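You operate a simulated robot arm through the tools that you are given. There is no shell and no other tool.

The job below is to be done with a simulated robot arm. You get a single attempt, and the scene is never put back.

Task
Set the grease switch to two, close the relief valve, pump two strokes, then let the pressure off.
Fine: relief valve open again, switch back to off. Where these are worked on the way, their far stop is far enough and under half their travel is too little: relief valve.

It is judged by the outcome, as a careful person would: the job done as asked, and still so three seconds after it is handed in. It fails if anything else is knocked over, pushed out of place, dropped, spilled or broken.

Robot
A 7-joint arm with a two-finger gripper, fixed in place. Base frame: the origin is on the floor under the middle of its stand, x ahead of it, y to its left, z up. Lengths are in m, angles in degrees, forces in N, time in s.
With the tool pointing down near the work surface it reaches from about 0.34 to 0.72 m from the base axis. Its first joint turns from -66.0 to 66.0 degrees. Payload 2.45 kg.
Tool frame: the origin (TCP) lies between the finger pads and is the grasp point; the fingertips stand 0.026 m ahead of it; z points along the fingers, y is the line along which they close. The gripper opens to 0.096 m; its body begins 0.069 m behind the TCP.
Orientation is that of the tool frame in the base frame, as [roll, pitch, yaw] about the fixed x, y, z axes, in that order (R = Rz(yaw) Ry(pitch) Rx(roll)). With the fingers straight down and closing along the base's y, the tool's x points along the base's -x, its y along +y and its z along -z.

Tools
- The arm moves only by the tool play_rows. Its argument "motion" is text: rows parted by semicolons, each of 7 numbers parted by spaces: the shift along the tool's x, y, z in m, then the turn, a rotation vector about the tool's x, y, z in degrees, then the finger opening in m, from 0 to 0.096. In form: dx dy dz ax ay az claw; .... A call has 1 to 20 rows; each row shifts and turns the commanded pose from where the row before left it, along the tool's axes as they then stand. A row lasts 0.2 s, in which the tool goes at most 0.05 m and 8.6 degrees; a call with a longer step from one row to the next is refused whole, and so is a gripper value outside its range. Where a pose cannot be reached the arm comes as near as it can. A force on the tool above 80 N (or 10 N above the force at the start of the call, whichever is more), or a blocked arm, ends the call early, and 0.2 s more pass. Each finger travels about 0.05 m/s and halts on what it meets, pressing with about 43 N; the grip force reading is that of the motor and also rises with nothing between the fingers. The clock runs only during rows and for 0.2 s after the last one: add rows that do not move to give the fingers time. It gives the time, the measured TCP pose, the force on the tool (base axes), the opening and the grip force at its end, in the units of the frame above (readings bear some noise), with the torque about the TCP (base axes, N m) and any sound that the robot's microphone picked up.
- Cameras (640 x 400 px; columns grow to the right, rows downward): "scene" is fixed at [0.1609, -0.3942, 1.4277]; the picture's right is [0.85, -0.52, 0.00], its down [-0.29, -0.48, -0.83] and it looks along [0.43, 0.70, -0.56] (base axes); focal length 363 px, centre (320, 200). "wrist" rides on the gripper at [0.082, 0.003, -0.098] in the tool frame; the picture's right is [-0.04, 1.00, 0.00], its down [-0.73, -0.03, -0.68] and it looks along [-0.68, -0.03, 0.73] (tool axes); focal length 256 px, centre (320, 200). There is no depth. A picture from a camera that has moved, and an enlarged one, comes with that camera's place and axes in the base frame and with its lens. The place of the scene camera against the robot may be out by one fixed shift of up to 0.012 m in any direction.
- get_image(camera): a new picture of that camera. The clock stands still meanwhile.
- zoom(camera, box): a new picture of the part [left, top, right, bottom] of that camera's present view, enlarged. The clock stands still meanwhile.
- hand_in(): hands the job in; it is judged then, once.

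Nothing tells you positions but the pictures and the camera data. Unless the task says otherwise, let go and move clear before handing in.

The tools are called after "Request:" by a JSON object that holds its "name" and its "arguments". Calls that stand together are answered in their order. play_rows: Moves the arm, as the interface text tells. Its arguments: {"type":"object","properties":{"motion":{"type":"string"}},"required":["motion"]} The other tools are called the same way: get_image (camera) takes a picture; zoom (camera, box) takes an enlarged picture of a part of a camera's view; hand_in () hands the job in.

At the start:

```text
time: 0.0
eef_pos: [0.3417, 0.0244, 1.1329]
tool_rot: [179.9, 0.1, 180.0]
force: [0.5, 0.4, 0.1]
ft_torque: [-0.02, 0.03, -0.01]
grip_width: 0.0959
finger_force: 0.1
```

scene: 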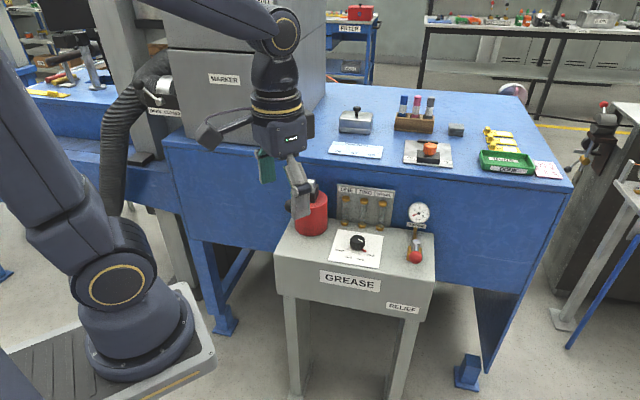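
wrist: 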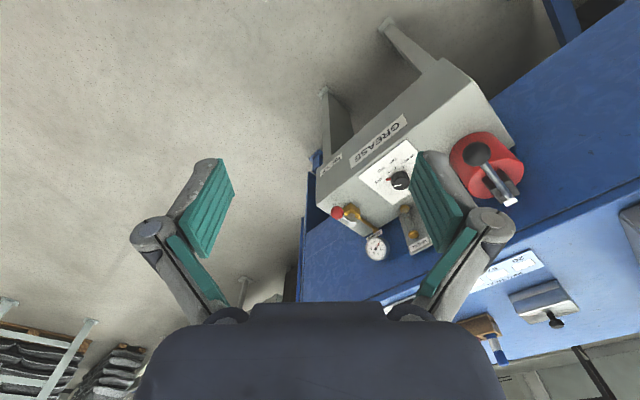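

I see a grease unit on a small grey stand: a switch dial on a white plate, a red reservoir with a pump handle, a gauge, and a red-handled relief valve. I'll look closer before I move.

Request:
{"name": "zoom", "arguments": {"camera": "scene", "box": [270, 170, 450, 330]}}

Request:
{"name": "zoom", "arguments": {"camera": "wrist", "box": [300, 60, 540, 280]}}

Request:
{"name": "zoom", "arguments": {"camera": "scene", "box": [320, 225, 400, 275]}}

Request:
{"name": "zoom", "arguments": {"camera": "scene", "box": [390, 190, 450, 320]}}

```text
2.50 times, centred on (360, 250) of scene
camera zoom: at [0.1609, -0.3942, 1.4277], right [0.85, -0.52, 0.0], down [-0.29, -0.48, -0.83], along [0.43, 0.7, -0.56], focal length 908 px, centre (220, 75)
```

zoom: 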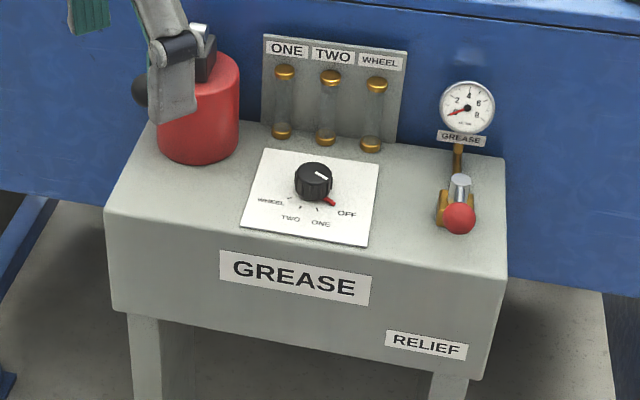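

```text
1.82 times, centred on (420, 170) of wrist
camera zoom: at [0.2607, 0.0282, 1.2323], right [0.04, 1.0, 0.0], down [0.73, -0.03, 0.68], along [0.68, -0.03, -0.73], focal length 465 px, centre (138, 254)
```

zoom: 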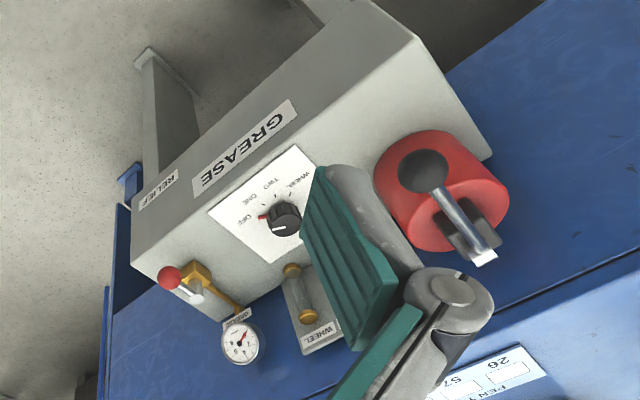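

```text
8.00 times, centred on (360, 250) of scene
camera zoom: at [0.1609, -0.3942, 1.4277], right [0.85, -0.52, 0.0], down [-0.29, -0.48, -0.83], along [0.43, 0.7, -0.56], focal length 2906 px, centre (0, -200)
```

zoom: 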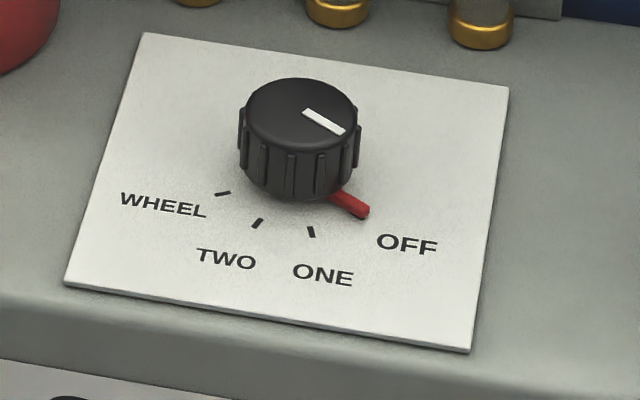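

```text
3.08 times, centred on (420, 255) of scene
camera zoom: at [0.1609, -0.3942, 1.4277], right [0.85, -0.52, 0.0], down [-0.29, -0.48, -0.83], along [0.43, 0.7, -0.56], focal length 1118 px, centre (12, 31)
```

zoom: 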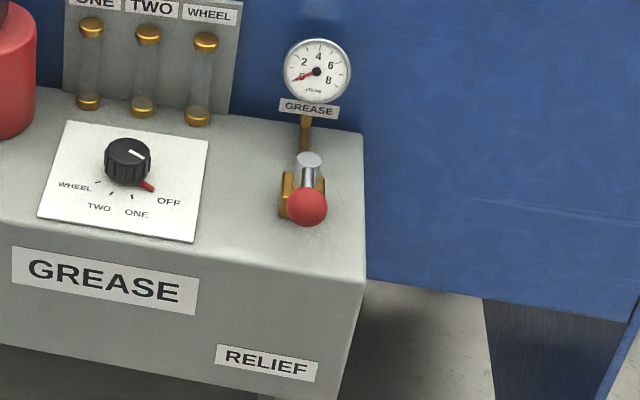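

The task needs close views of the knob, valve and pump. I estimate the knob near (0.65, 0.20, 0.75) and the valve ball near (0.72, 0.05, 0.80). I'll slide the arm left, staying high, so both cameras see the pump.

Request:
{"name": "play_rows", "arguments": {"motion": "0 0.04 0 0 0 0 0.096; 0 0.04 0 0 0 0 0.096; 0 0.04 0 0 0 0 0.096; 0 0.04 0 0 0 0 0.096; 0 0.03 0 0 0 0 0.096; 0 0 0 0 0 0 0.096"}}

Request:
{"name": "get_image", "arguments": {"camera": "scene"}}

Request:
{"name": "get_image", "arguments": {"camera": "wrist"}}

```text
time: 1.4
eef_pos: [0.3415, 0.2139, 1.1361]
tool_rot: [180.0, 0.0, 180.0]
force: [1.0, -0.1, 1.1]
ft_torque: [0.0, 0.01, -0.02]
grip_width: 0.0961
finger_force: 0.2
```

```text
taken
```

scene: 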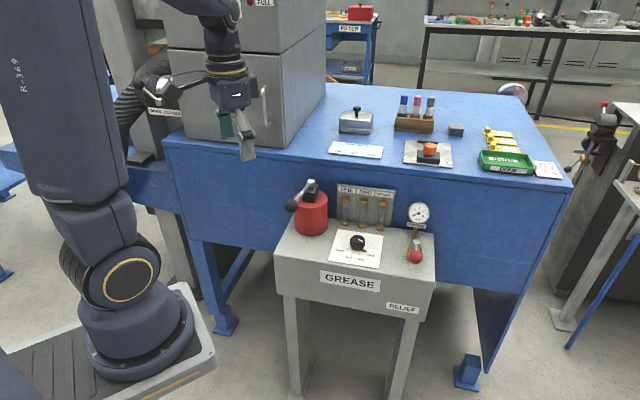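

```text
taken
camera wrist: at [0.261, 0.2177, 1.2339], right [0.04, 1.0, 0.0], down [0.73, -0.03, 0.68], along [0.68, -0.03, -0.73], focal length 256 px, centre (320, 200)
```

wrist: 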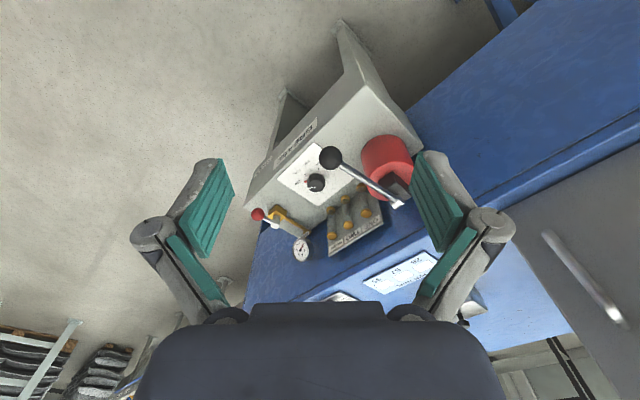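

Request:
{"name": "zoom", "arguments": {"camera": "wrist", "box": [230, 90, 430, 270]}}

Request:
{"name": "zoom", "arguments": {"camera": "scene", "box": [270, 165, 370, 250]}}

Request:
{"name": "zoom", "arguments": {"camera": "scene", "box": [390, 195, 450, 275]}}

```text
2.22 times, centred on (330, 180) of wrist
camera zoom: at [0.261, 0.2177, 1.2339], right [0.04, 1.0, 0.0], down [0.73, -0.03, 0.68], along [0.68, -0.03, -0.73], focal length 569 px, centre (298, 244)
```

zoom: 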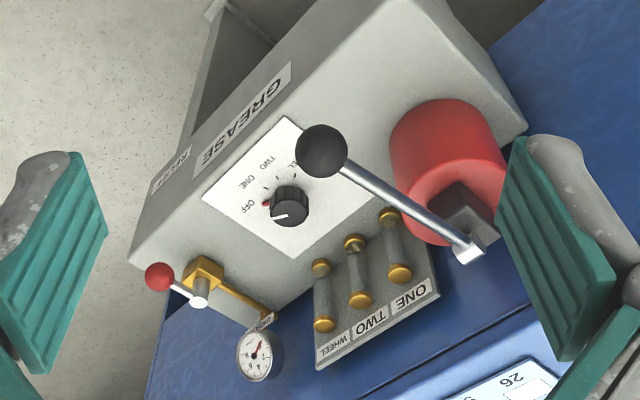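

```text
4.71 times, centred on (320, 208) of scene
camera zoom: at [0.1609, -0.3942, 1.4277], right [0.85, -0.52, 0.0], down [-0.29, -0.48, -0.83], along [0.43, 0.7, -0.56], focal length 1709 px, centre (320, 165)
```

zoom: 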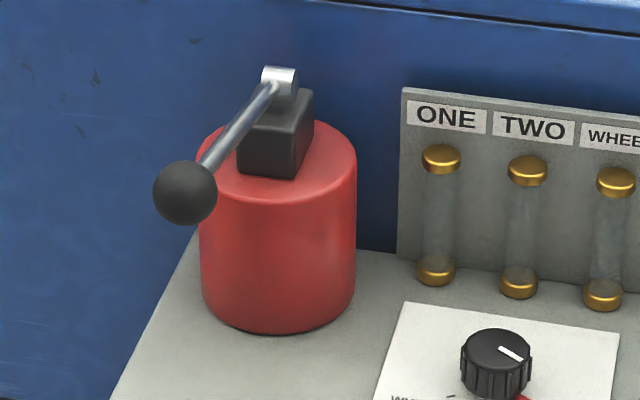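

```text
5.00 times, centred on (420, 235) of scene
camera zoom: at [0.1609, -0.3942, 1.4277], right [0.85, -0.52, 0.0], down [-0.29, -0.48, -0.83], along [0.43, 0.7, -0.56], focal length 1816 px, centre (-180, 25)
```

zoom: 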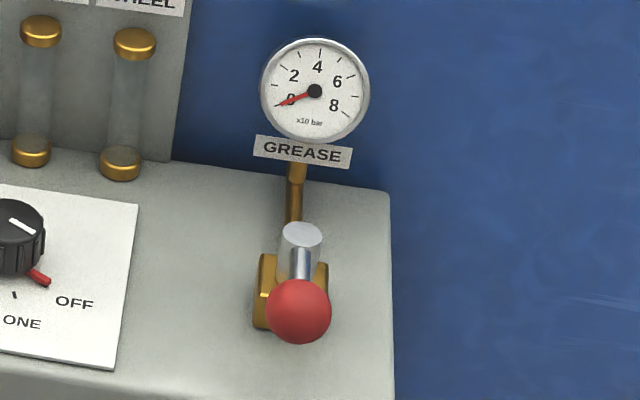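

The lever valve stands about 0.75 m out with its ball pointing toward the box front. The pump lever's ball is near (0.453, 0.224, 0.948) and its pivot near (0.57, 0.33, 0.92). I'll move in to the right of the pump and turn the wrist left for a closer look at the dial and valve.

Request:
{"name": "play_rows", "arguments": {"motion": "-0.0231 -0.0223 0.0227 0 0 0 0.096; -0.0231 -0.0223 0.0227 0 0 0 0.096; -0.0231 -0.0223 0.0227 0 0 0 0.096; -0.0231 -0.0223 0.0227 0 0 0 0.096; -0.0231 -0.0223 0.0227 0 0 0 0.096; -0.0231 -0.0223 0.0227 0 0 0 0.096; 0 0 0 0 0 -8.3 0.096; 0 0 0 0 0 -8.3 0.096; 0 0 0 0 0 -8.3 0.096; 0 0 0 0 0 0 0.096"}}

Request:
{"name": "get_image", "arguments": {"camera": "wrist"}}

Request:
{"name": "get_image", "arguments": {"camera": "scene"}}

```text
time: 3.6
eef_pos: [0.4798, 0.0813, 0.9979]
tool_rot: [179.9, 0.0, -155.0]
force: [-1.2, -0.1, 0.4]
ft_torque: [0.04, 0.0, 0.0]
grip_width: 0.096
finger_force: 0.1
```

```text
taken
camera wrist: at [0.4047, 0.049, 1.0959], right [-0.39, 0.92, 0.0], down [0.68, 0.28, 0.68], along [0.63, 0.26, -0.73], focal length 256 px, centre (320, 200)
```

wrist: 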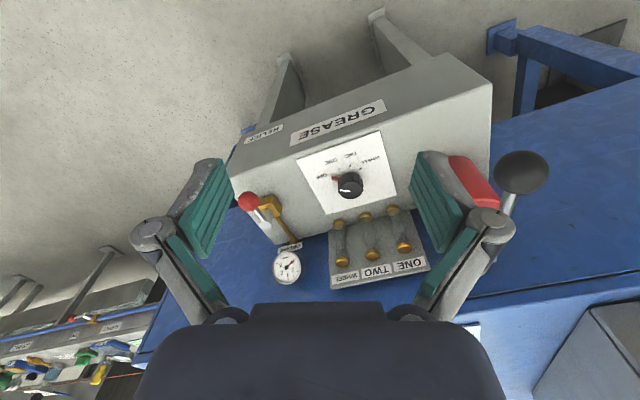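

```text
taken
```

scene: 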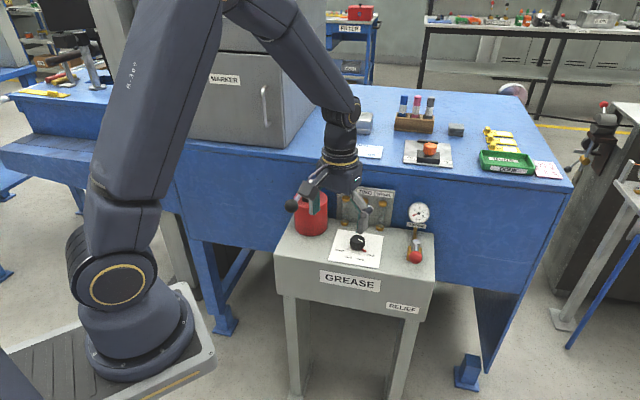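

The wrist camera now sees the dial and valve clearly between the fingers. I'll zoom in on each.

Request:
{"name": "zoom", "arguments": {"camera": "wrist", "box": [296, 130, 400, 215]}}

Request:
{"name": "zoom", "arguments": {"camera": "wrist", "box": [230, 180, 330, 290]}}

Request:
{"name": "zoom", "arguments": {"camera": "wrist", "box": [220, 110, 440, 290]}}

```text
4.71 times, centred on (348, 172) of wrist
camera zoom: at [0.4047, 0.049, 1.0959], right [-0.39, 0.92, 0.0], down [0.68, 0.28, 0.68], along [0.63, 0.26, -0.73], focal length 1205 px, centre (188, 329)
```

zoom: 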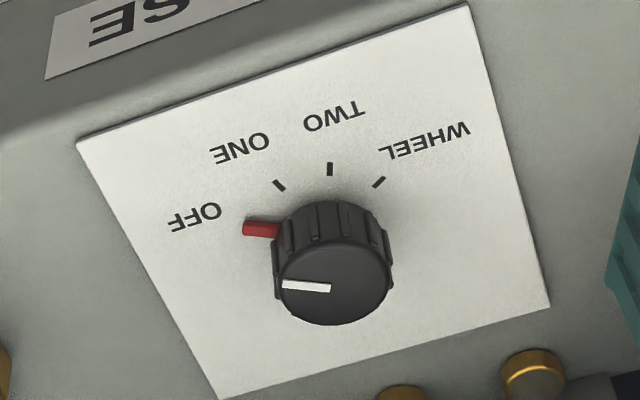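

```text
3.64 times, centred on (280, 235) of wrist
camera zoom: at [0.4047, 0.049, 1.0959], right [-0.39, 0.92, 0.0], down [0.68, 0.28, 0.68], along [0.63, 0.26, -0.73], focal length 931 px, centre (466, 73)
```

zoom: 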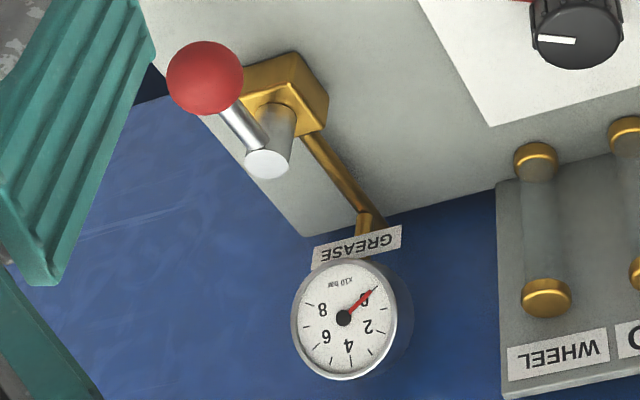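

```text
2.22 times, centred on (330, 200) of wrist
camera zoom: at [0.4047, 0.049, 1.0959], right [-0.39, 0.92, 0.0], down [0.68, 0.28, 0.68], along [0.63, 0.26, -0.73], focal length 569 px, centre (298, 200)
```

zoom: 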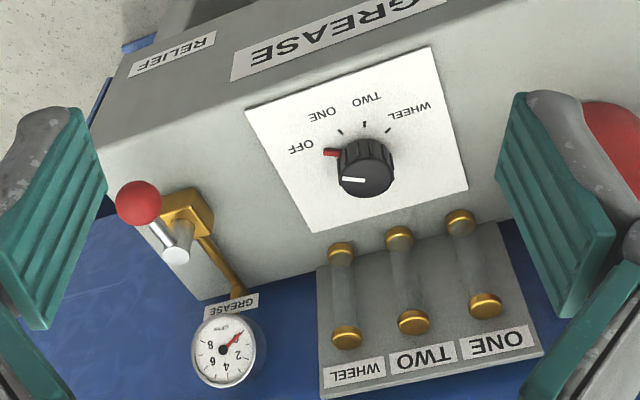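

Measured from three wrist views:

| Item | Position or setting |
|---|---|
| Knob top | about (0.625, 0.193, 0.798) |
| Dial positions | 45° apart, so TWO is 90° clockwise from OFF |
| Valve ball | about (0.691, 0.051, 0.815) |
| Valve stem | about (0.735, 0.089) |

Next I'll yaw the tool to 60° and hover above the knob.

Request:
{"name": "play_rows", "arguments": {"motion": "0 0 0 0 0 -7 0.07; 0 0 0 0 0 -7 0.07; 0 0 0 0 0 -7 0.07; 0 0 0 0 0 -7 0.07; 0 0 0 0 0 -7 0.07; -0.0183 -0.0317 0 0 0 0 0.07; -0.0183 -0.0317 0 0 0 0 0.07; -0.0183 -0.0317 0 0 0 0 0.07; -0.0183 -0.0317 0 0 0 0 0.07; -0.0244 0.0141 0.02 0 0 0 0.07; -0.0244 0.0141 0.02 0 0 0 0.07; -0.0244 0.0141 0.02 0 0 0 0.07; -0.0244 0.0141 0.02 0 0 0 0.07; 0 0 0 0 0 0 0.07"}}

Request:
{"name": "get_image", "arguments": {"camera": "wrist"}}

Request:
{"name": "get_image", "arguments": {"camera": "scene"}}

```text
time: 6.6
eef_pos: [0.6266, 0.1945, 0.9187]
tool_rot: [-180.0, 0.0, -120.1]
force: [0.1, -0.4, 0.0]
ft_torque: [-0.02, 0.02, 0.02]
grip_width: 0.07
finger_force: 0.0
```

```text
taken
camera wrist: at [0.5821, 0.1251, 1.0165], right [-0.84, 0.54, 0.0], down [0.39, 0.62, 0.68], along [0.36, 0.57, -0.73], focal length 256 px, centre (320, 200)
```

wrist: 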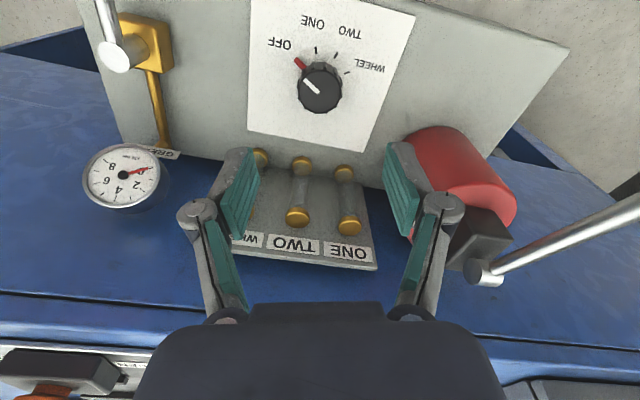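

```text
taken
```

scene: 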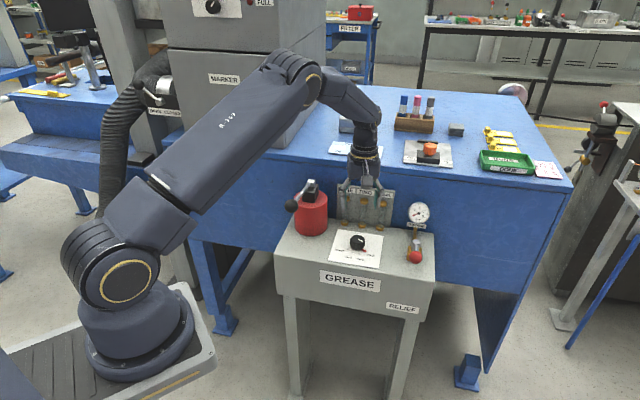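

Request:
{"name": "zoom", "arguments": {"camera": "wrist", "box": [270, 30, 390, 130]}}

Request:
{"name": "zoom", "arguments": {"camera": "wrist", "box": [70, 0, 210, 100]}}

```text
4.00 times, centred on (330, 80) of wrist
camera zoom: at [0.5821, 0.1251, 1.0165], right [-0.84, 0.54, 0.0], down [0.39, 0.62, 0.68], along [0.36, 0.57, -0.73], focal length 1024 px, centre (280, 680)
```

zoom: 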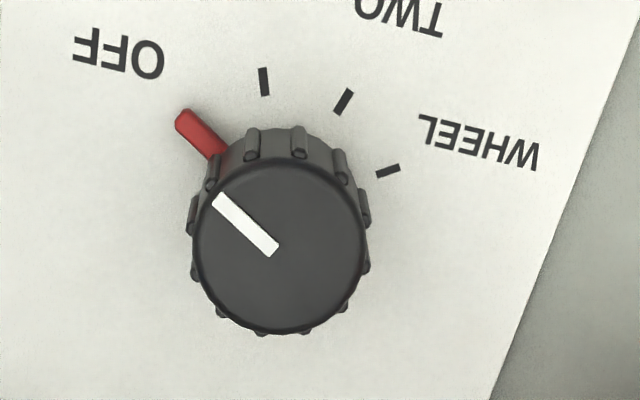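

```text
4.00 times, centred on (140, 50) of wrist
camera zoom: at [0.5821, 0.1251, 1.0165], right [-0.84, 0.54, 0.0], down [0.39, 0.62, 0.68], along [0.36, 0.57, -0.73], focal length 1024 px, centre (1040, 800)
```

zoom: 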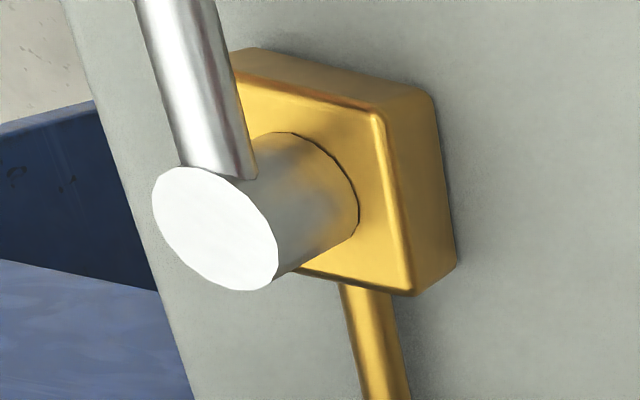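

The knob top centre refines to about (0.625, 0.192, 0.798), with the red pointer at OFF. I'll come down over it with the fingers 0.07 m apart.

Request:
{"name": "play_rows", "arguments": {"motion": "0.0013 0.0002 0.02 0 0 0 0.07; 0.0012 0.0002 0.02 0 0 0 0.07; 0 0 0.02 0 0 0 0.07; 0 0 0.02 0 0 0 0.07; 0 0 0.015 0 0 0 0.07; 0 0 0.01 0 0 0 0.07; 0 0 0.01 0 0 0 0.07; 0 0 0.004 0 0 0 0.07; 0 0 0 0 0 0 0.07"}}

Request:
{"name": "get_image", "arguments": {"camera": "scene"}}

Request:
{"name": "get_image", "arguments": {"camera": "wrist"}}

```text
time: 8.6
eef_pos: [0.6245, 0.1927, 0.7983]
tool_rot: [179.8, 0.0, -120.1]
force: [0.4, 0.5, -0.8]
ft_torque: [0.0, -0.01, 0.0]
grip_width: 0.07
finger_force: 0.0
```

```text
taken
```

scene: 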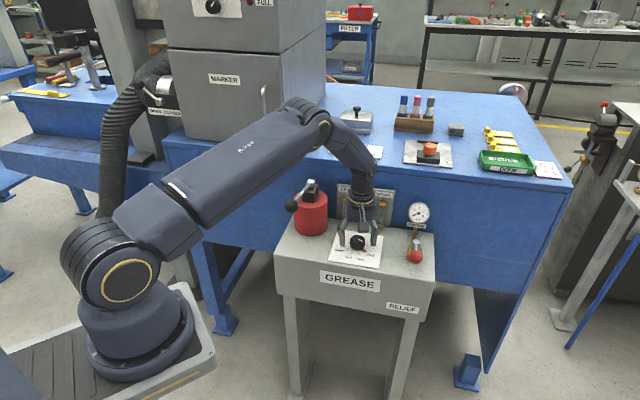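

```text
taken
camera wrist: at [0.5816, 0.1231, 0.897], right [-0.84, 0.54, 0.0], down [0.39, 0.62, 0.68], along [0.36, 0.57, -0.73], focal length 256 px, centre (320, 200)
```

wrist: 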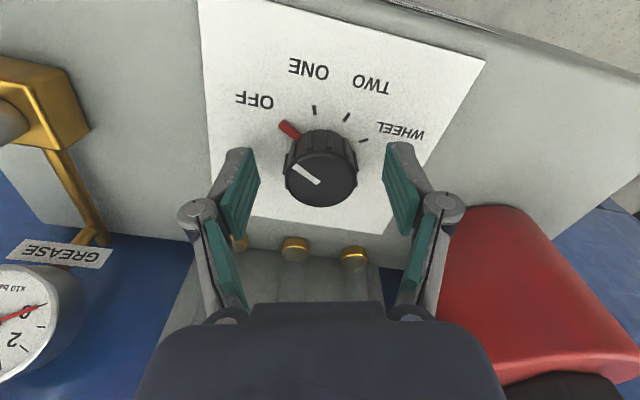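

The fingers straddle the knob, with their tips just above the plate. Now I'll close on it.

Request:
{"name": "play_rows", "arguments": {"motion": "0 0 0 0 0 0 0.05; 0 0 0 0 0 0 0.04; 0 0 0 0 0 0 0.03; 0 0 0 0 0 0 0.03; 0 0 0 0 0 0 0.03"}}

Request:
{"name": "zoom", "arguments": {"camera": "wrist", "box": [200, 60, 440, 260]}}

```text
time: 9.8
eef_pos: [0.6243, 0.1934, 0.799]
tool_rot: [180.0, 0.0, -120.2]
force: [-1.1, 0.7, 1.0]
ft_torque: [0.0, 0.09, -0.05]
grip_width: 0.0374
finger_force: 44.7
```

```text
2.00 times, centred on (320, 160) of wrist
camera zoom: at [0.5813, 0.1231, 0.8971], right [-0.84, 0.54, 0.0], down [0.39, 0.62, 0.68], along [0.36, 0.57, -0.73], focal length 512 px, centre (320, 280)
```

zoom: 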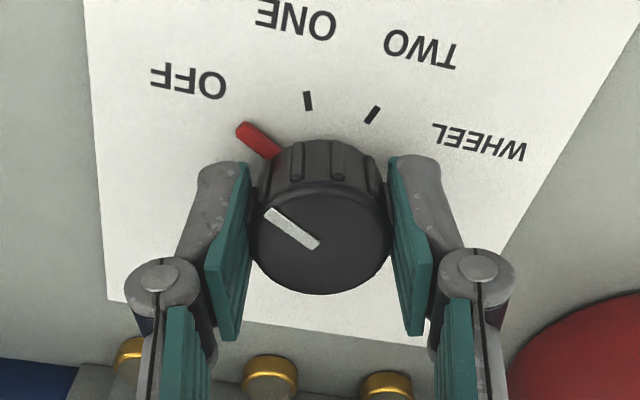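

The grip on the knob is firm, at 0.037 m wide. Next I'll turn it 45° clockwise and check that it and the pointer follow.

Request:
{"name": "play_rows", "arguments": {"motion": "0 0 0 0 0 7.5 0.03; 0 0 0 0 0 7.5 0.03; 0 0 0 0 0 7.5 0.03; 0 0 0 0 0 7.5 0.03; 0 0 0 0 0 7.5 0.03; 0 0 0 0 0 7.5 0.03; 0 0 0 0 0 0 0.03"}}

Request:
{"name": "zoom", "arguments": {"camera": "wrist", "box": [200, 60, 440, 260]}}

Request:
{"name": "zoom", "arguments": {"camera": "scene", "box": [260, 150, 450, 300]}}

```text
time: 11.4
eef_pos: [0.624, 0.1934, 0.7987]
tool_rot: [179.8, -0.2, -165.1]
force: [-21.0, 12.5, 4.0]
ft_torque: [0.12, 0.55, 0.06]
grip_width: 0.0372
finger_force: 45.7
```

```text
2.00 times, centred on (320, 160) of wrist
camera zoom: at [0.5448, 0.1755, 0.8973], right [-0.22, 0.98, 0.0], down [0.72, 0.16, 0.68], along [0.66, 0.15, -0.74], focal length 512 px, centre (320, 280)
```

zoom: 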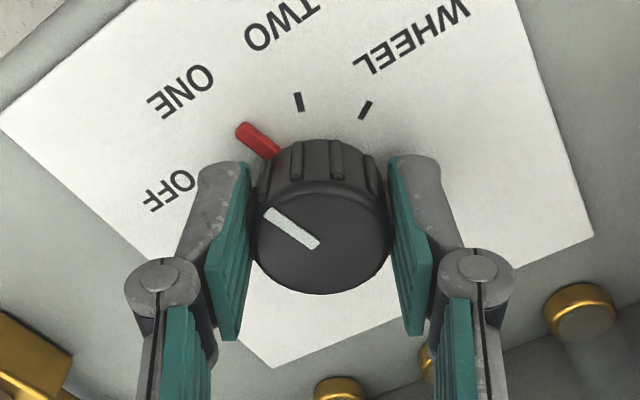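

```text
2.67 times, centred on (355, 225) of scene
camera zoom: at [0.1603, -0.3939, 1.4278], right [0.85, -0.52, 0.0], down [-0.29, -0.48, -0.83], along [0.43, 0.7, -0.56], focal length 969 px, centre (227, 133)
```

zoom: 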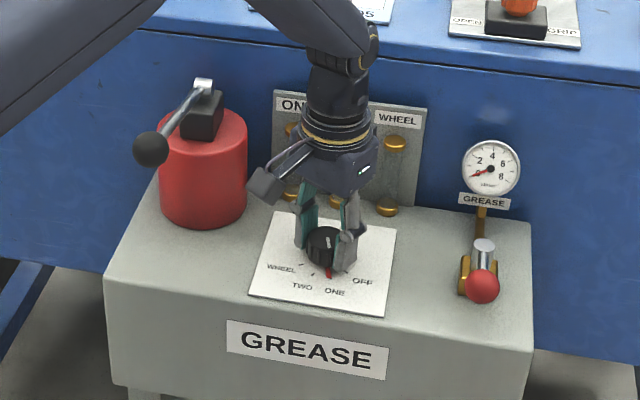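

The pointer moved to ONE, turning with the knob, but there is some sideways force. I'll ease the centre about 1 mm and turn another 45° to TWO.

Request:
{"name": "play_rows", "arguments": {"motion": "0.0006 0.0006 0 0 0 0 0.03; 0 0 0 0 0 7.5 0.03; 0 0 0 0 0 7.5 0.03; 0 0 0 0 0 7.5 0.03"}}

```text
time: 12.4
eef_pos: [0.6237, 0.1954, 0.7988]
tool_rot: [179.8, -0.1, 172.2]
force: [-13.0, 15.9, -1.3]
ft_torque: [0.58, 0.92, 0.04]
grip_width: 0.0374
finger_force: 45.0
```

Request:
{"name": "play_rows", "arguments": {"motion": "0.0006 0.0005 0 0 0 0 0.03; 0 0 0 0 0 7.5 0.03; 0 0 0 0 0 7.5 0.03; 0 0 0 0 0 7.5 0.03; 0 0 0 0 0 0 0.03"}}

Request:
{"name": "zoom", "arguments": {"camera": "wrist", "box": [200, 60, 440, 260]}}

Request:
{"name": "zoom", "arguments": {"camera": "scene", "box": [260, 150, 450, 300]}}

```text
time: 13.6
eef_pos: [0.6242, 0.1957, 0.7999]
tool_rot: [179.8, -0.2, 149.9]
force: [-7.0, 19.9, -7.8]
ft_torque: [0.28, -0.47, 0.05]
grip_width: 0.037
finger_force: 45.0
```

```text
2.00 times, centred on (320, 160) of wrist
camera zoom: at [0.5556, 0.2385, 0.8972], right [0.54, 0.84, 0.0], down [0.62, -0.4, 0.68], along [0.57, -0.36, -0.74], focal length 512 px, centre (320, 280)
```

zoom: 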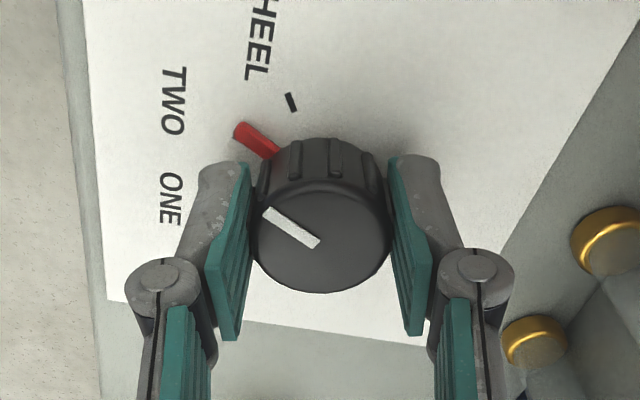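

```text
2.67 times, centred on (355, 225) of scene
camera zoom: at [0.1609, -0.3937, 1.4278], right [0.85, -0.52, 0.0], down [-0.29, -0.48, -0.82], along [0.43, 0.7, -0.57], focal length 969 px, centre (227, 133)
```

zoom: 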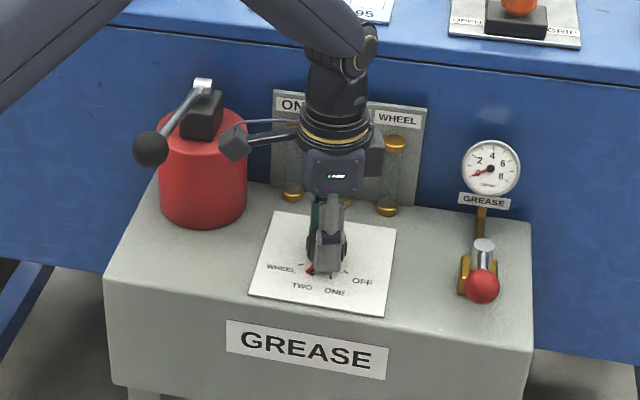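

The pointer now sits at TWO. I'll open the fingers, rise straight up and check it from above.

Request:
{"name": "play_rows", "arguments": {"motion": "0 0 0 0 0 0 0.045; 0 0 0 0 0 0 0.06; 0 0 0 0 0 0 0.065; 0 0 0 0 0 0 0.065; 0 0 -0.015 0 0 0 0.065; 0 0 -0.03 0 0 0 0.065; 0 0 -0.03 0 0 0 0.065; 0 0 -0.03 0 0 0 0.065; 0 0 0 0 0 0 0.065"}}

Request:
{"name": "get_image", "arguments": {"camera": "wrist"}}

Request:
{"name": "zoom", "arguments": {"camera": "scene", "box": [260, 150, 450, 300]}}

```text
time: 15.6
eef_pos: [0.626, 0.1926, 0.9046]
tool_rot: [180.0, 0.0, 149.9]
force: [0.3, 0.3, -0.1]
ft_torque: [0.03, -0.01, -0.01]
grip_width: 0.0649
finger_force: 0.0
```

```text
taken
camera wrist: at [0.5565, 0.2363, 1.0015], right [0.54, 0.84, 0.0], down [0.62, -0.39, 0.68], along [0.57, -0.36, -0.73], focal length 256 px, centre (320, 200)
```

wrist: 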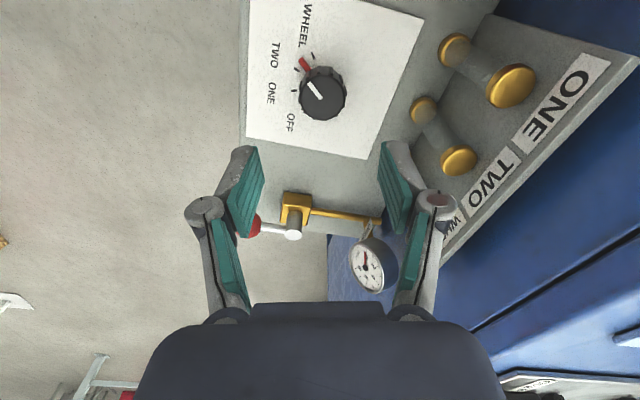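

```text
2.67 times, centred on (355, 225) of scene
camera zoom: at [0.1609, -0.3942, 1.4277], right [0.85, -0.52, 0.0], down [-0.29, -0.48, -0.83], along [0.43, 0.7, -0.56], focal length 969 px, centre (227, 133)
```

zoom: 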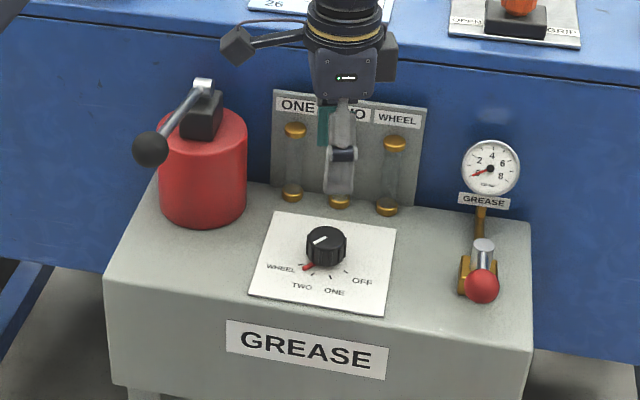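

Request:
{"name": "zoom", "arguments": {"camera": "wrist", "box": [260, 30, 380, 140]}}

Request:
{"name": "zoom", "arguments": {"camera": "scene", "box": [320, 225, 400, 275]}}

Request:
{"name": "zoom", "arguments": {"camera": "wrist", "box": [230, 170, 400, 300]}}

```text
3.64 times, centred on (320, 85) of wrist
camera zoom: at [0.5565, 0.2363, 1.0015], right [0.54, 0.84, 0.0], down [0.62, -0.39, 0.68], along [0.57, -0.36, -0.73], focal length 931 px, centre (320, 618)
```

zoom: 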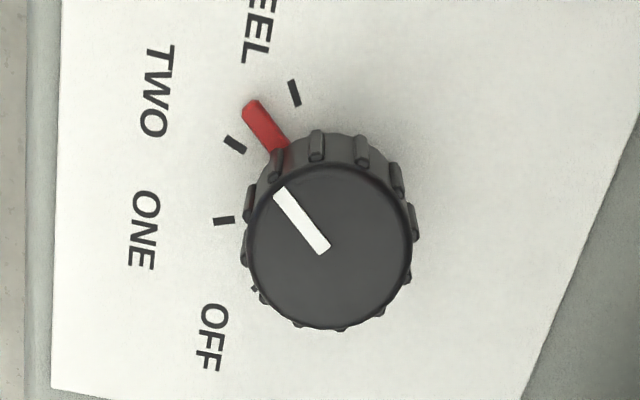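

```text
8.00 times, centred on (360, 250) of scene
camera zoom: at [0.1609, -0.3942, 1.4277], right [0.85, -0.52, 0.0], down [-0.29, -0.48, -0.83], along [0.43, 0.7, -0.56], focal length 2906 px, centre (0, -200)
```

zoom: 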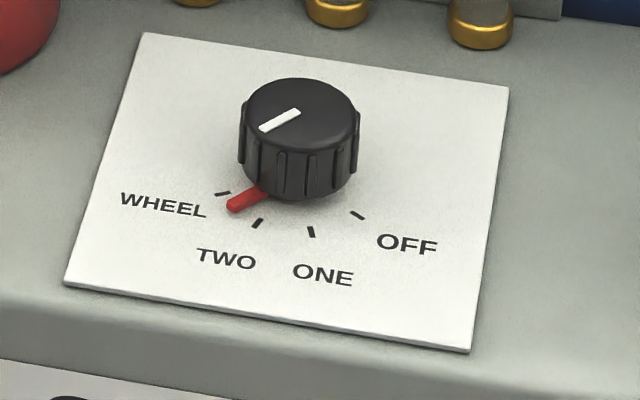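

```text
3.08 times, centred on (315, 235) of wrist
camera zoom: at [0.5565, 0.2363, 1.0015], right [0.54, 0.84, 0.0], down [0.62, -0.39, 0.68], along [0.57, -0.36, -0.73], focal length 788 px, centre (335, 92)
```

zoom: 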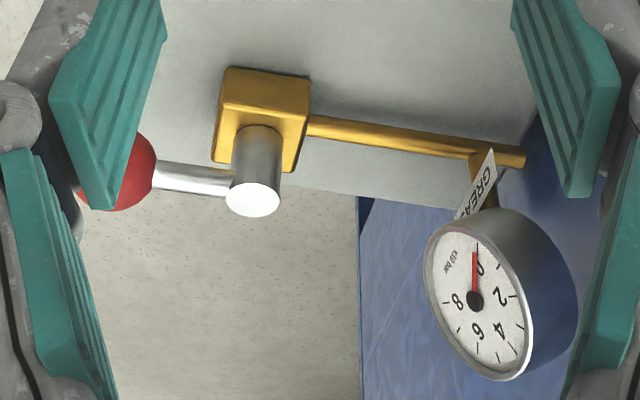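

Seen from above, the dial steps are really about 36°, so my 90° turn left the pointer roughly 17° past TWO. I'll re-grip at the refined axis (0.6253, 0.1951) and turn it back 17°.

Request:
{"name": "play_rows", "arguments": {"motion": "0.0019 0.0018 0.02 0 0 0 0.065; 0 0 0.025 0 0 0 0.065; 0 0 0.025 0 0 0 0.065; 0 0 0.02 0 0 0 0.065; 0 0 0.01 0 0 0 0.065; 0 0 0.0045 0 0 0 0.065; 0 0 0 0 0 0 0.05; 0 0 0 0 0 0 0.04; 0 0 0 0 0 0 0.03; 0 0 0 0 0 0 0.03; 0 0 0 0 0 0 0.03"}}

Request:
{"name": "zoom", "arguments": {"camera": "wrist", "box": [200, 60, 440, 260]}}

```text
time: 18.0
eef_pos: [0.624, 0.196, 0.7999]
tool_rot: [179.9, 0.0, 149.9]
force: [3.7, 3.0, -3.2]
ft_torque: [0.09, -0.17, 0.01]
grip_width: 0.0375
finger_force: 44.4
```

```text
2.00 times, centred on (320, 160) of wrist
camera zoom: at [0.5552, 0.2391, 0.8976], right [0.54, 0.84, 0.0], down [0.62, -0.39, 0.68], along [0.57, -0.36, -0.73], focal length 512 px, centre (320, 280)
```

zoom: 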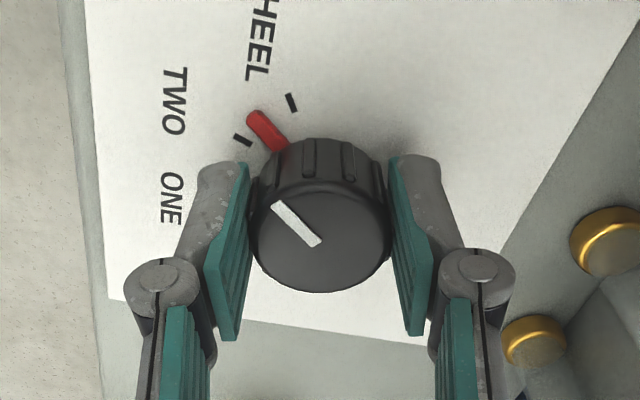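

Request:
{"name": "play_rows", "arguments": {"motion": "0 0 0 0 0 -6 0.03; 0 0 0 0 0 -6 0.03; 0 0 0 0 0 -5.5 0.03; 0 0 0 0 0 0 0.03"}}

Request:
{"name": "zoom", "arguments": {"camera": "wrist", "box": [200, 60, 440, 260]}}

Request:
{"name": "zoom", "arguments": {"camera": "scene", "box": [320, 225, 400, 275]}}

```text
time: 19.0
eef_pos: [0.6233, 0.195, 0.7988]
tool_rot: [-179.9, 0.0, 167.5]
force: [7.1, 1.9, -3.4]
ft_torque: [0.23, 0.14, 0.02]
grip_width: 0.0375
finger_force: 45.4
```

```text
2.00 times, centred on (320, 160) of wrist
camera zoom: at [0.545, 0.2157, 0.8976], right [0.26, 0.97, 0.0], down [0.71, -0.19, 0.68], along [0.66, -0.17, -0.73], focal length 512 px, centre (320, 280)
```

zoom: 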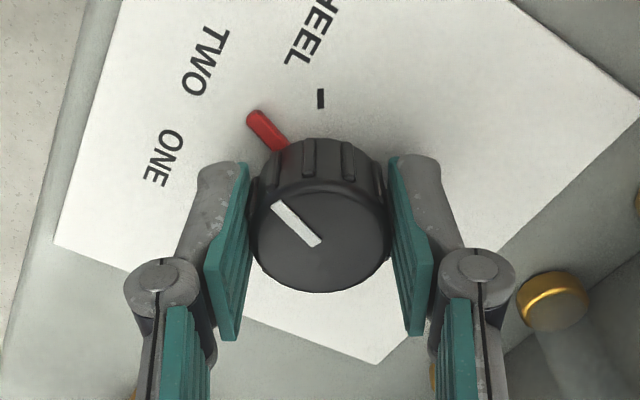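

```text
8.00 times, centred on (360, 250) of scene
camera zoom: at [0.1611, -0.3942, 1.4277], right [0.85, -0.52, 0.0], down [-0.29, -0.48, -0.82], along [0.43, 0.7, -0.57], focal length 2906 px, centre (0, -200)
```

zoom: 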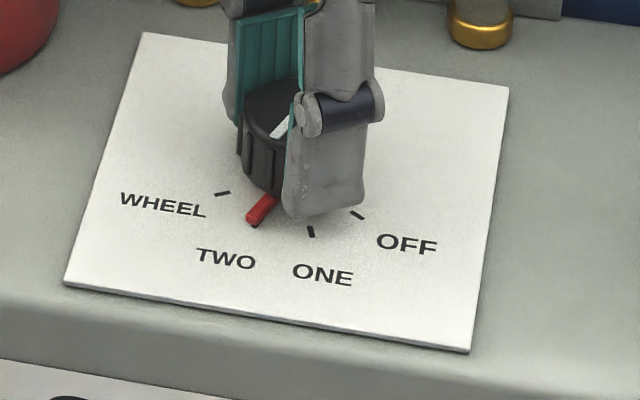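

The pointer now lies over the TWO tick. I'll relax the small side load first so opening doesn't drag the knob, then release and lift.

Request:
{"name": "play_rows", "arguments": {"motion": "-0.001 0.0004 0 0 0 0 0.03; 0 0 0 0 0 0 0.03; 0 0 0 0 0 0 0.04; 0 0 0 0 0 0 0.05; 0 0 0 0 0 0 0.065; 0 0 0 0 0 0 0.065; 0 0 -0.015 0 0 0 0.065; 0 0 -0.03 0 0 0 0.065; 0 0 -0.03 0 0 0 0.065; 0 0 -0.03 0 0 0 0.065; 0 0 0 0 0 0 0.065"}}

Request:
{"name": "zoom", "arguments": {"camera": "scene", "box": [320, 225, 400, 275]}}

Request:
{"name": "get_image", "arguments": {"camera": "wrist"}}

Request:
{"name": "zoom", "arguments": {"camera": "wrist", "box": [260, 30, 380, 140]}}

```text
time: 21.4
eef_pos: [0.6246, 0.1955, 0.9044]
tool_rot: [-180.0, 0.0, 167.5]
force: [0.1, 0.4, 0.7]
ft_torque: [0.0, 0.04, 0.01]
grip_width: 0.065
finger_force: 0.0
```

```text
8.00 times, centred on (360, 250) of scene
camera zoom: at [0.1609, -0.3942, 1.4277], right [0.85, -0.52, 0.0], down [-0.29, -0.48, -0.83], along [0.43, 0.7, -0.56], focal length 2906 px, centre (0, -200)
```

zoom: 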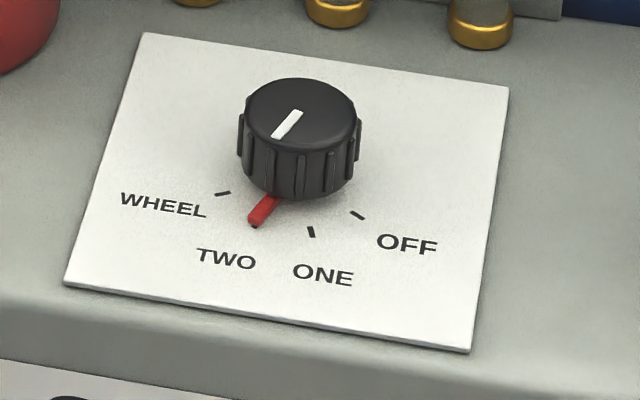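

```text
taken
camera wrist: at [0.5473, 0.2164, 1.0025], right [0.26, 0.97, 0.0], down [0.71, -0.19, 0.68], along [0.66, -0.17, -0.73], focal length 256 px, centre (320, 200)
```

wrist: 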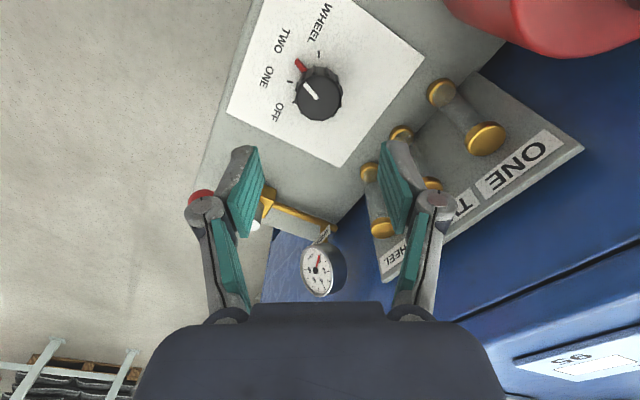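

```text
3.64 times, centred on (320, 85) of wrist
camera zoom: at [0.5473, 0.2164, 1.0025], right [0.26, 0.97, 0.0], down [0.71, -0.19, 0.68], along [0.66, -0.17, -0.73], focal length 931 px, centre (320, 618)
```

zoom: 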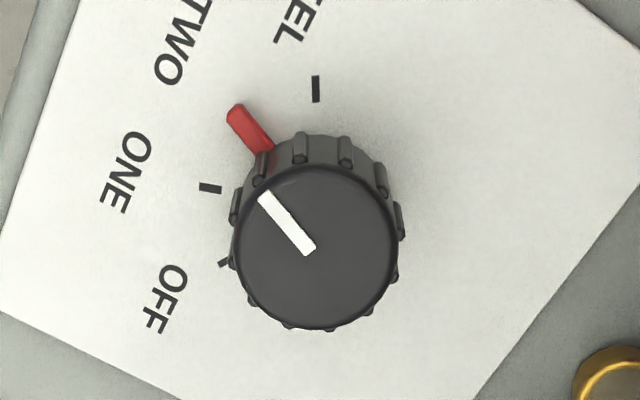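

The switch is on TWO. Next is the relief valve: I'll yaw the tool to 45° and hover above its red ball at about (0.691, 0.051).

Request:
{"name": "play_rows", "arguments": {"motion": "0 0 0 0 0 -8.2 0.055; 0 0 0 0 0 -8.2 0.055; 0 0 0 0 0 -8.2 0.055; 0 0 0 0 0 -8.2 0.055; 0 0 0 0 0 -8.2 0.055; 0 0 0 0 0 -8.2 0.055; 0 0 0 0 0 -8.3 0.055; 0.011 -0.0298 0 0 0 0 0.055; 0.011 -0.0298 0 0 0 0 0.055; 0.011 -0.0298 0 0 0 0 0.055; 0.011 -0.0298 0 0 0 0 0.055; 0.0112 -0.0299 0 0 0 0 0.055; 0 0 0 0 0 0 0.055"}}

Request:
{"name": "get_image", "arguments": {"camera": "wrist"}}

Request:
{"name": "zoom", "arguments": {"camera": "scene", "box": [330, 130, 490, 290]}}

```text
time: 24.2
eef_pos: [0.6917, 0.0493, 0.9031]
tool_rot: [-179.9, 0.0, -135.1]
force: [0.2, 1.1, 0.2]
ft_torque: [0.0, 0.0, -0.01]
grip_width: 0.0549
finger_force: 0.2
```

```text
taken
camera wrist: at [0.6316, -0.0054, 1.0027], right [-0.68, 0.74, 0.0], down [0.54, 0.5, 0.68], along [0.5, 0.46, -0.73], focal length 256 px, centre (320, 200)
```

wrist: 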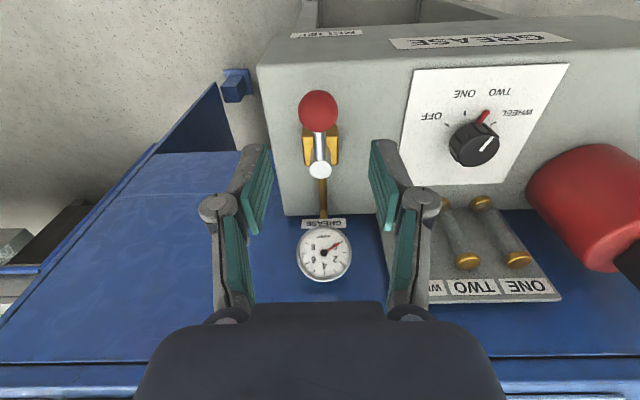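

```text
2.50 times, centred on (410, 210) of scene
camera zoom: at [0.1609, -0.3942, 1.4277], right [0.85, -0.52, 0.0], down [-0.29, -0.48, -0.83], along [0.43, 0.7, -0.56], focal length 908 px, centre (95, 175)
```

zoom: 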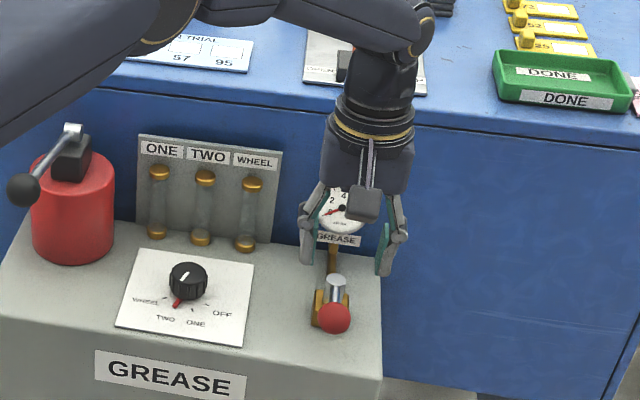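

The ball refines to (0.694, 0.051, 0.812) and the stem to about (0.730, 0.087), so the lever points straight to the front. I'll lower the open fingers around the ball.

Request:
{"name": "play_rows", "arguments": {"motion": "-0.0028 -0.0004 0.015 0 0 0 0.055; 0 0 0.02 0 0 0 0.055; 0 0 0.02 0 0 0 0.055; 0 0 0.015 0 0 0 0.055; 0 0 0.01 0 0 0 0.055; 0 0 0.01 0 0 0 0.055; 0 0 0 0 0 0 0.055"}}

Request:
{"name": "get_image", "arguments": {"camera": "wrist"}}

Request:
{"name": "zoom", "arguments": {"camera": "scene", "box": [330, 130, 490, 290]}}

```text
time: 25.8
eef_pos: [0.6936, 0.052, 0.8136]
tool_rot: [179.9, 0.0, -135.0]
force: [0.0, -0.3, 0.8]
ft_torque: [0.02, 0.0, 0.0]
grip_width: 0.0548
finger_force: 0.1
```

```text
taken
camera wrist: at [0.6338, -0.0033, 0.9122], right [-0.68, 0.74, 0.0], down [0.54, 0.5, 0.68], along [0.5, 0.46, -0.73], focal length 256 px, centre (320, 200)
```

wrist: 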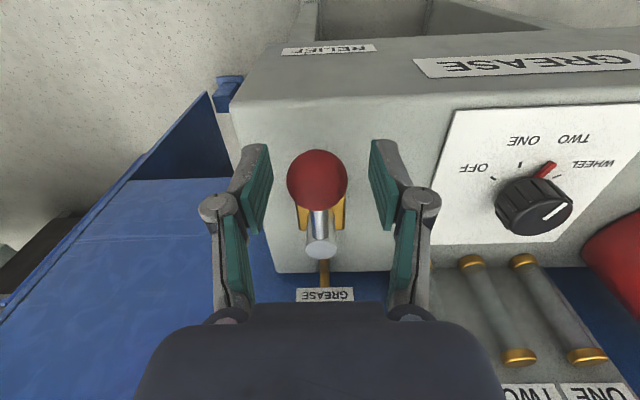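

```text
2.50 times, centred on (410, 210) of scene
camera zoom: at [0.1609, -0.3942, 1.4277], right [0.85, -0.52, 0.0], down [-0.29, -0.48, -0.83], along [0.43, 0.7, -0.56], focal length 908 px, centre (95, 175)
```

zoom: 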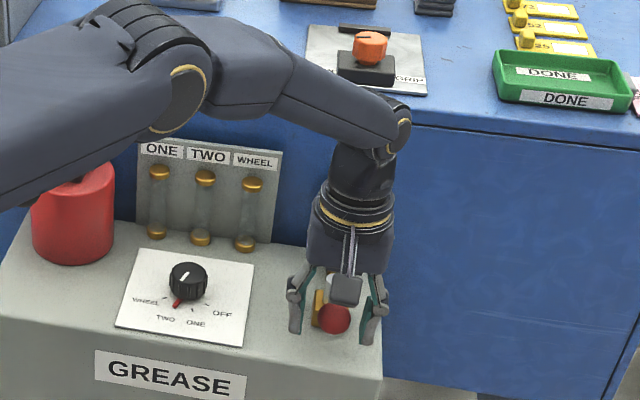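

Request:
{"name": "get_image", "arguments": {"camera": "scene"}}

```text
taken
```

scene: 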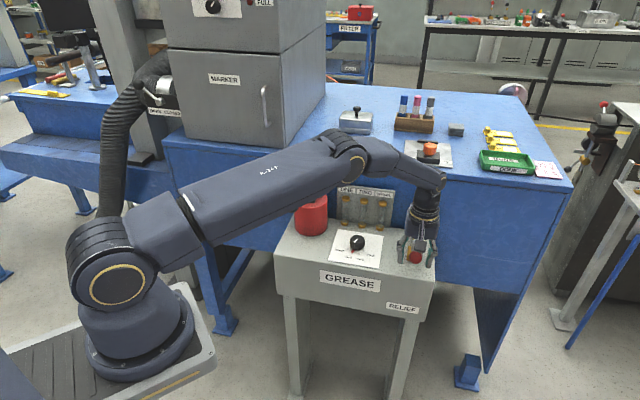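

The ball is centred between the fingers, and the arm is well above the pump. I'll narrow the fingers slightly and sweep the lever clockwise along its arc in small steps, watching the force.

Request:
{"name": "play_rows", "arguments": {"motion": "0 0 0 0 0 0 0.042; 0 0 0 0 0 0 0.042; -0.0004 0.0067 0 0 0 7.5 0.042; -0.0004 0.0067 0 0 0 7.5 0.042; -0.0004 0.0067 0 0 0 7.5 0.042; 0 0 0 0 0 0 0.042"}}

Request:
{"name": "get_image", "arguments": {"camera": "wrist"}}

```text
time: 27.2
eef_pos: [0.6845, 0.0653, 0.8146]
tool_rot: [-179.5, 0.1, -157.8]
force: [21.9, -25.6, -4.4]
ft_torque: [0.0, -0.26, 0.19]
grip_width: 0.0617
finger_force: 14.4
```

```text
taken
camera wrist: at [0.6073, 0.0376, 0.9127], right [-0.34, 0.94, -0.01], down [0.69, 0.25, 0.68], along [0.64, 0.23, -0.73], focal length 256 px, centre (320, 200)
```

wrist: 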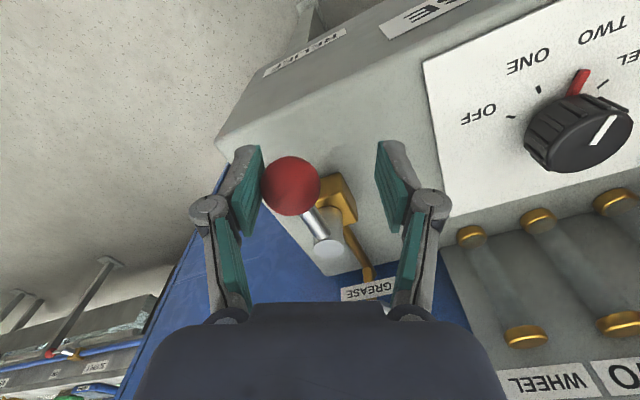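

The ball did not move, and 34 N built up against the finger, so clockwise looks like a stop. I'll back off and gently test the other direction.

Request:
{"name": "play_rows", "arguments": {"motion": "-0.0004 -0.0067 0 0 0 -7.5 0.042; -0.0004 -0.0067 0 0 0 -7.5 0.042; -0.0004 -0.0067 0 0 0 -7.5 0.042; -0.0004 -0.0067 0 0 0 -7.5 0.042; -0.0004 -0.0067 0 0 0 -7.5 0.042; 0 0 0 0 0 0 0.042"}}

Request:
{"name": "get_image", "arguments": {"camera": "wrist"}}

```text
time: 28.6
eef_pos: [0.7017, 0.0446, 0.8143]
tool_rot: [179.9, -0.1, -120.0]
force: [-0.3, -0.2, 0.1]
ft_torque: [0.01, -0.04, -0.01]
grip_width: 0.0424
finger_force: 0.3
```

```text
taken
camera wrist: at [0.6597, -0.0253, 0.9122], right [-0.85, 0.53, 0.0], down [0.39, 0.62, 0.68], along [0.36, 0.57, -0.73], focal length 256 px, centre (320, 200)
```

wrist: 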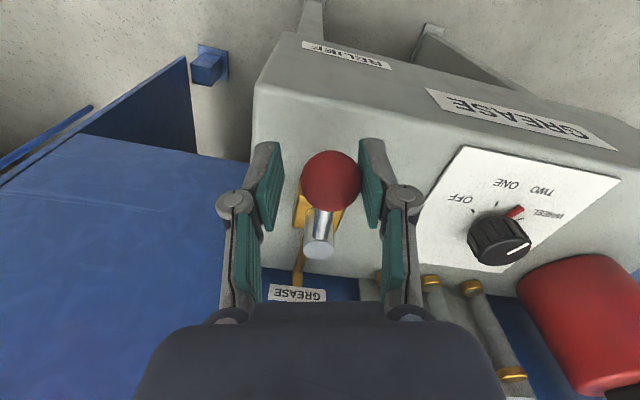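

No resistance in this direction, and the ball seems to be following. I'll continue counter-clockwise a little and measure again.

Request:
{"name": "play_rows", "arguments": {"motion": "-0.0004 -0.0067 0 0 0 -7.5 0.042; -0.0004 -0.0067 0 0 0 -7.5 0.042; 0 0 0 0 0 0 0.042"}}

Request:
{"name": "get_image", "arguments": {"camera": "wrist"}}

Request:
{"name": "zoom", "arguments": {"camera": "scene", "box": [370, 170, 470, 280]}}

```text
time: 29.4
eef_pos: [0.7157, 0.0394, 0.814]
tool_rot: [180.0, 0.0, -105.0]
force: [0.1, -0.5, 0.5]
ft_torque: [0.03, -0.01, -0.02]
grip_width: 0.0418
finger_force: 0.5
```

```text
taken
camera wrist: at [0.692, -0.0389, 0.912], right [-0.95, 0.3, 0.0], down [0.22, 0.7, 0.68], along [0.2, 0.65, -0.73], focal length 256 px, centre (320, 200)
```

wrist: 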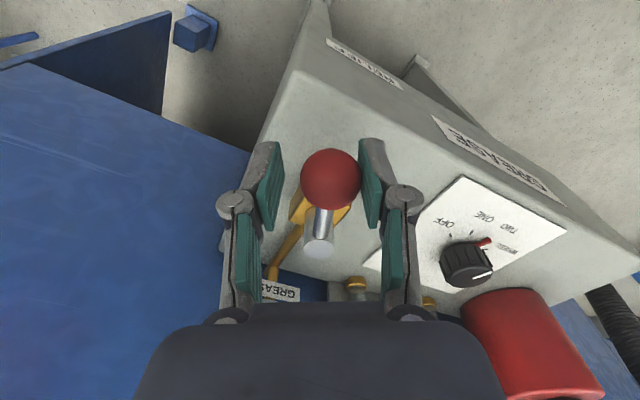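

```text
3.64 times, centred on (420, 225) of scene
camera zoom: at [0.1609, -0.3942, 1.4277], right [0.85, -0.52, 0.0], down [-0.29, -0.48, -0.83], along [0.43, 0.7, -0.56], focal length 1321 px, centre (-44, 109)
```

zoom: 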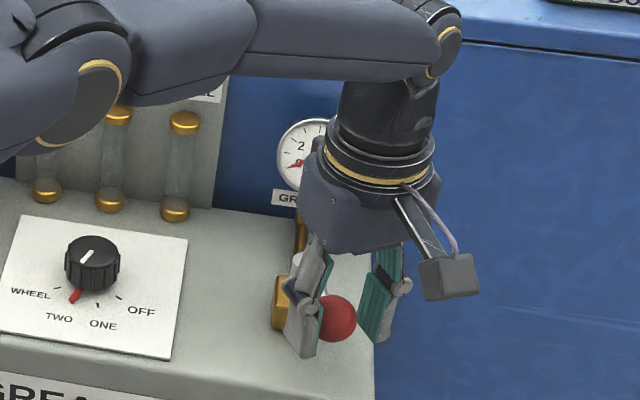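

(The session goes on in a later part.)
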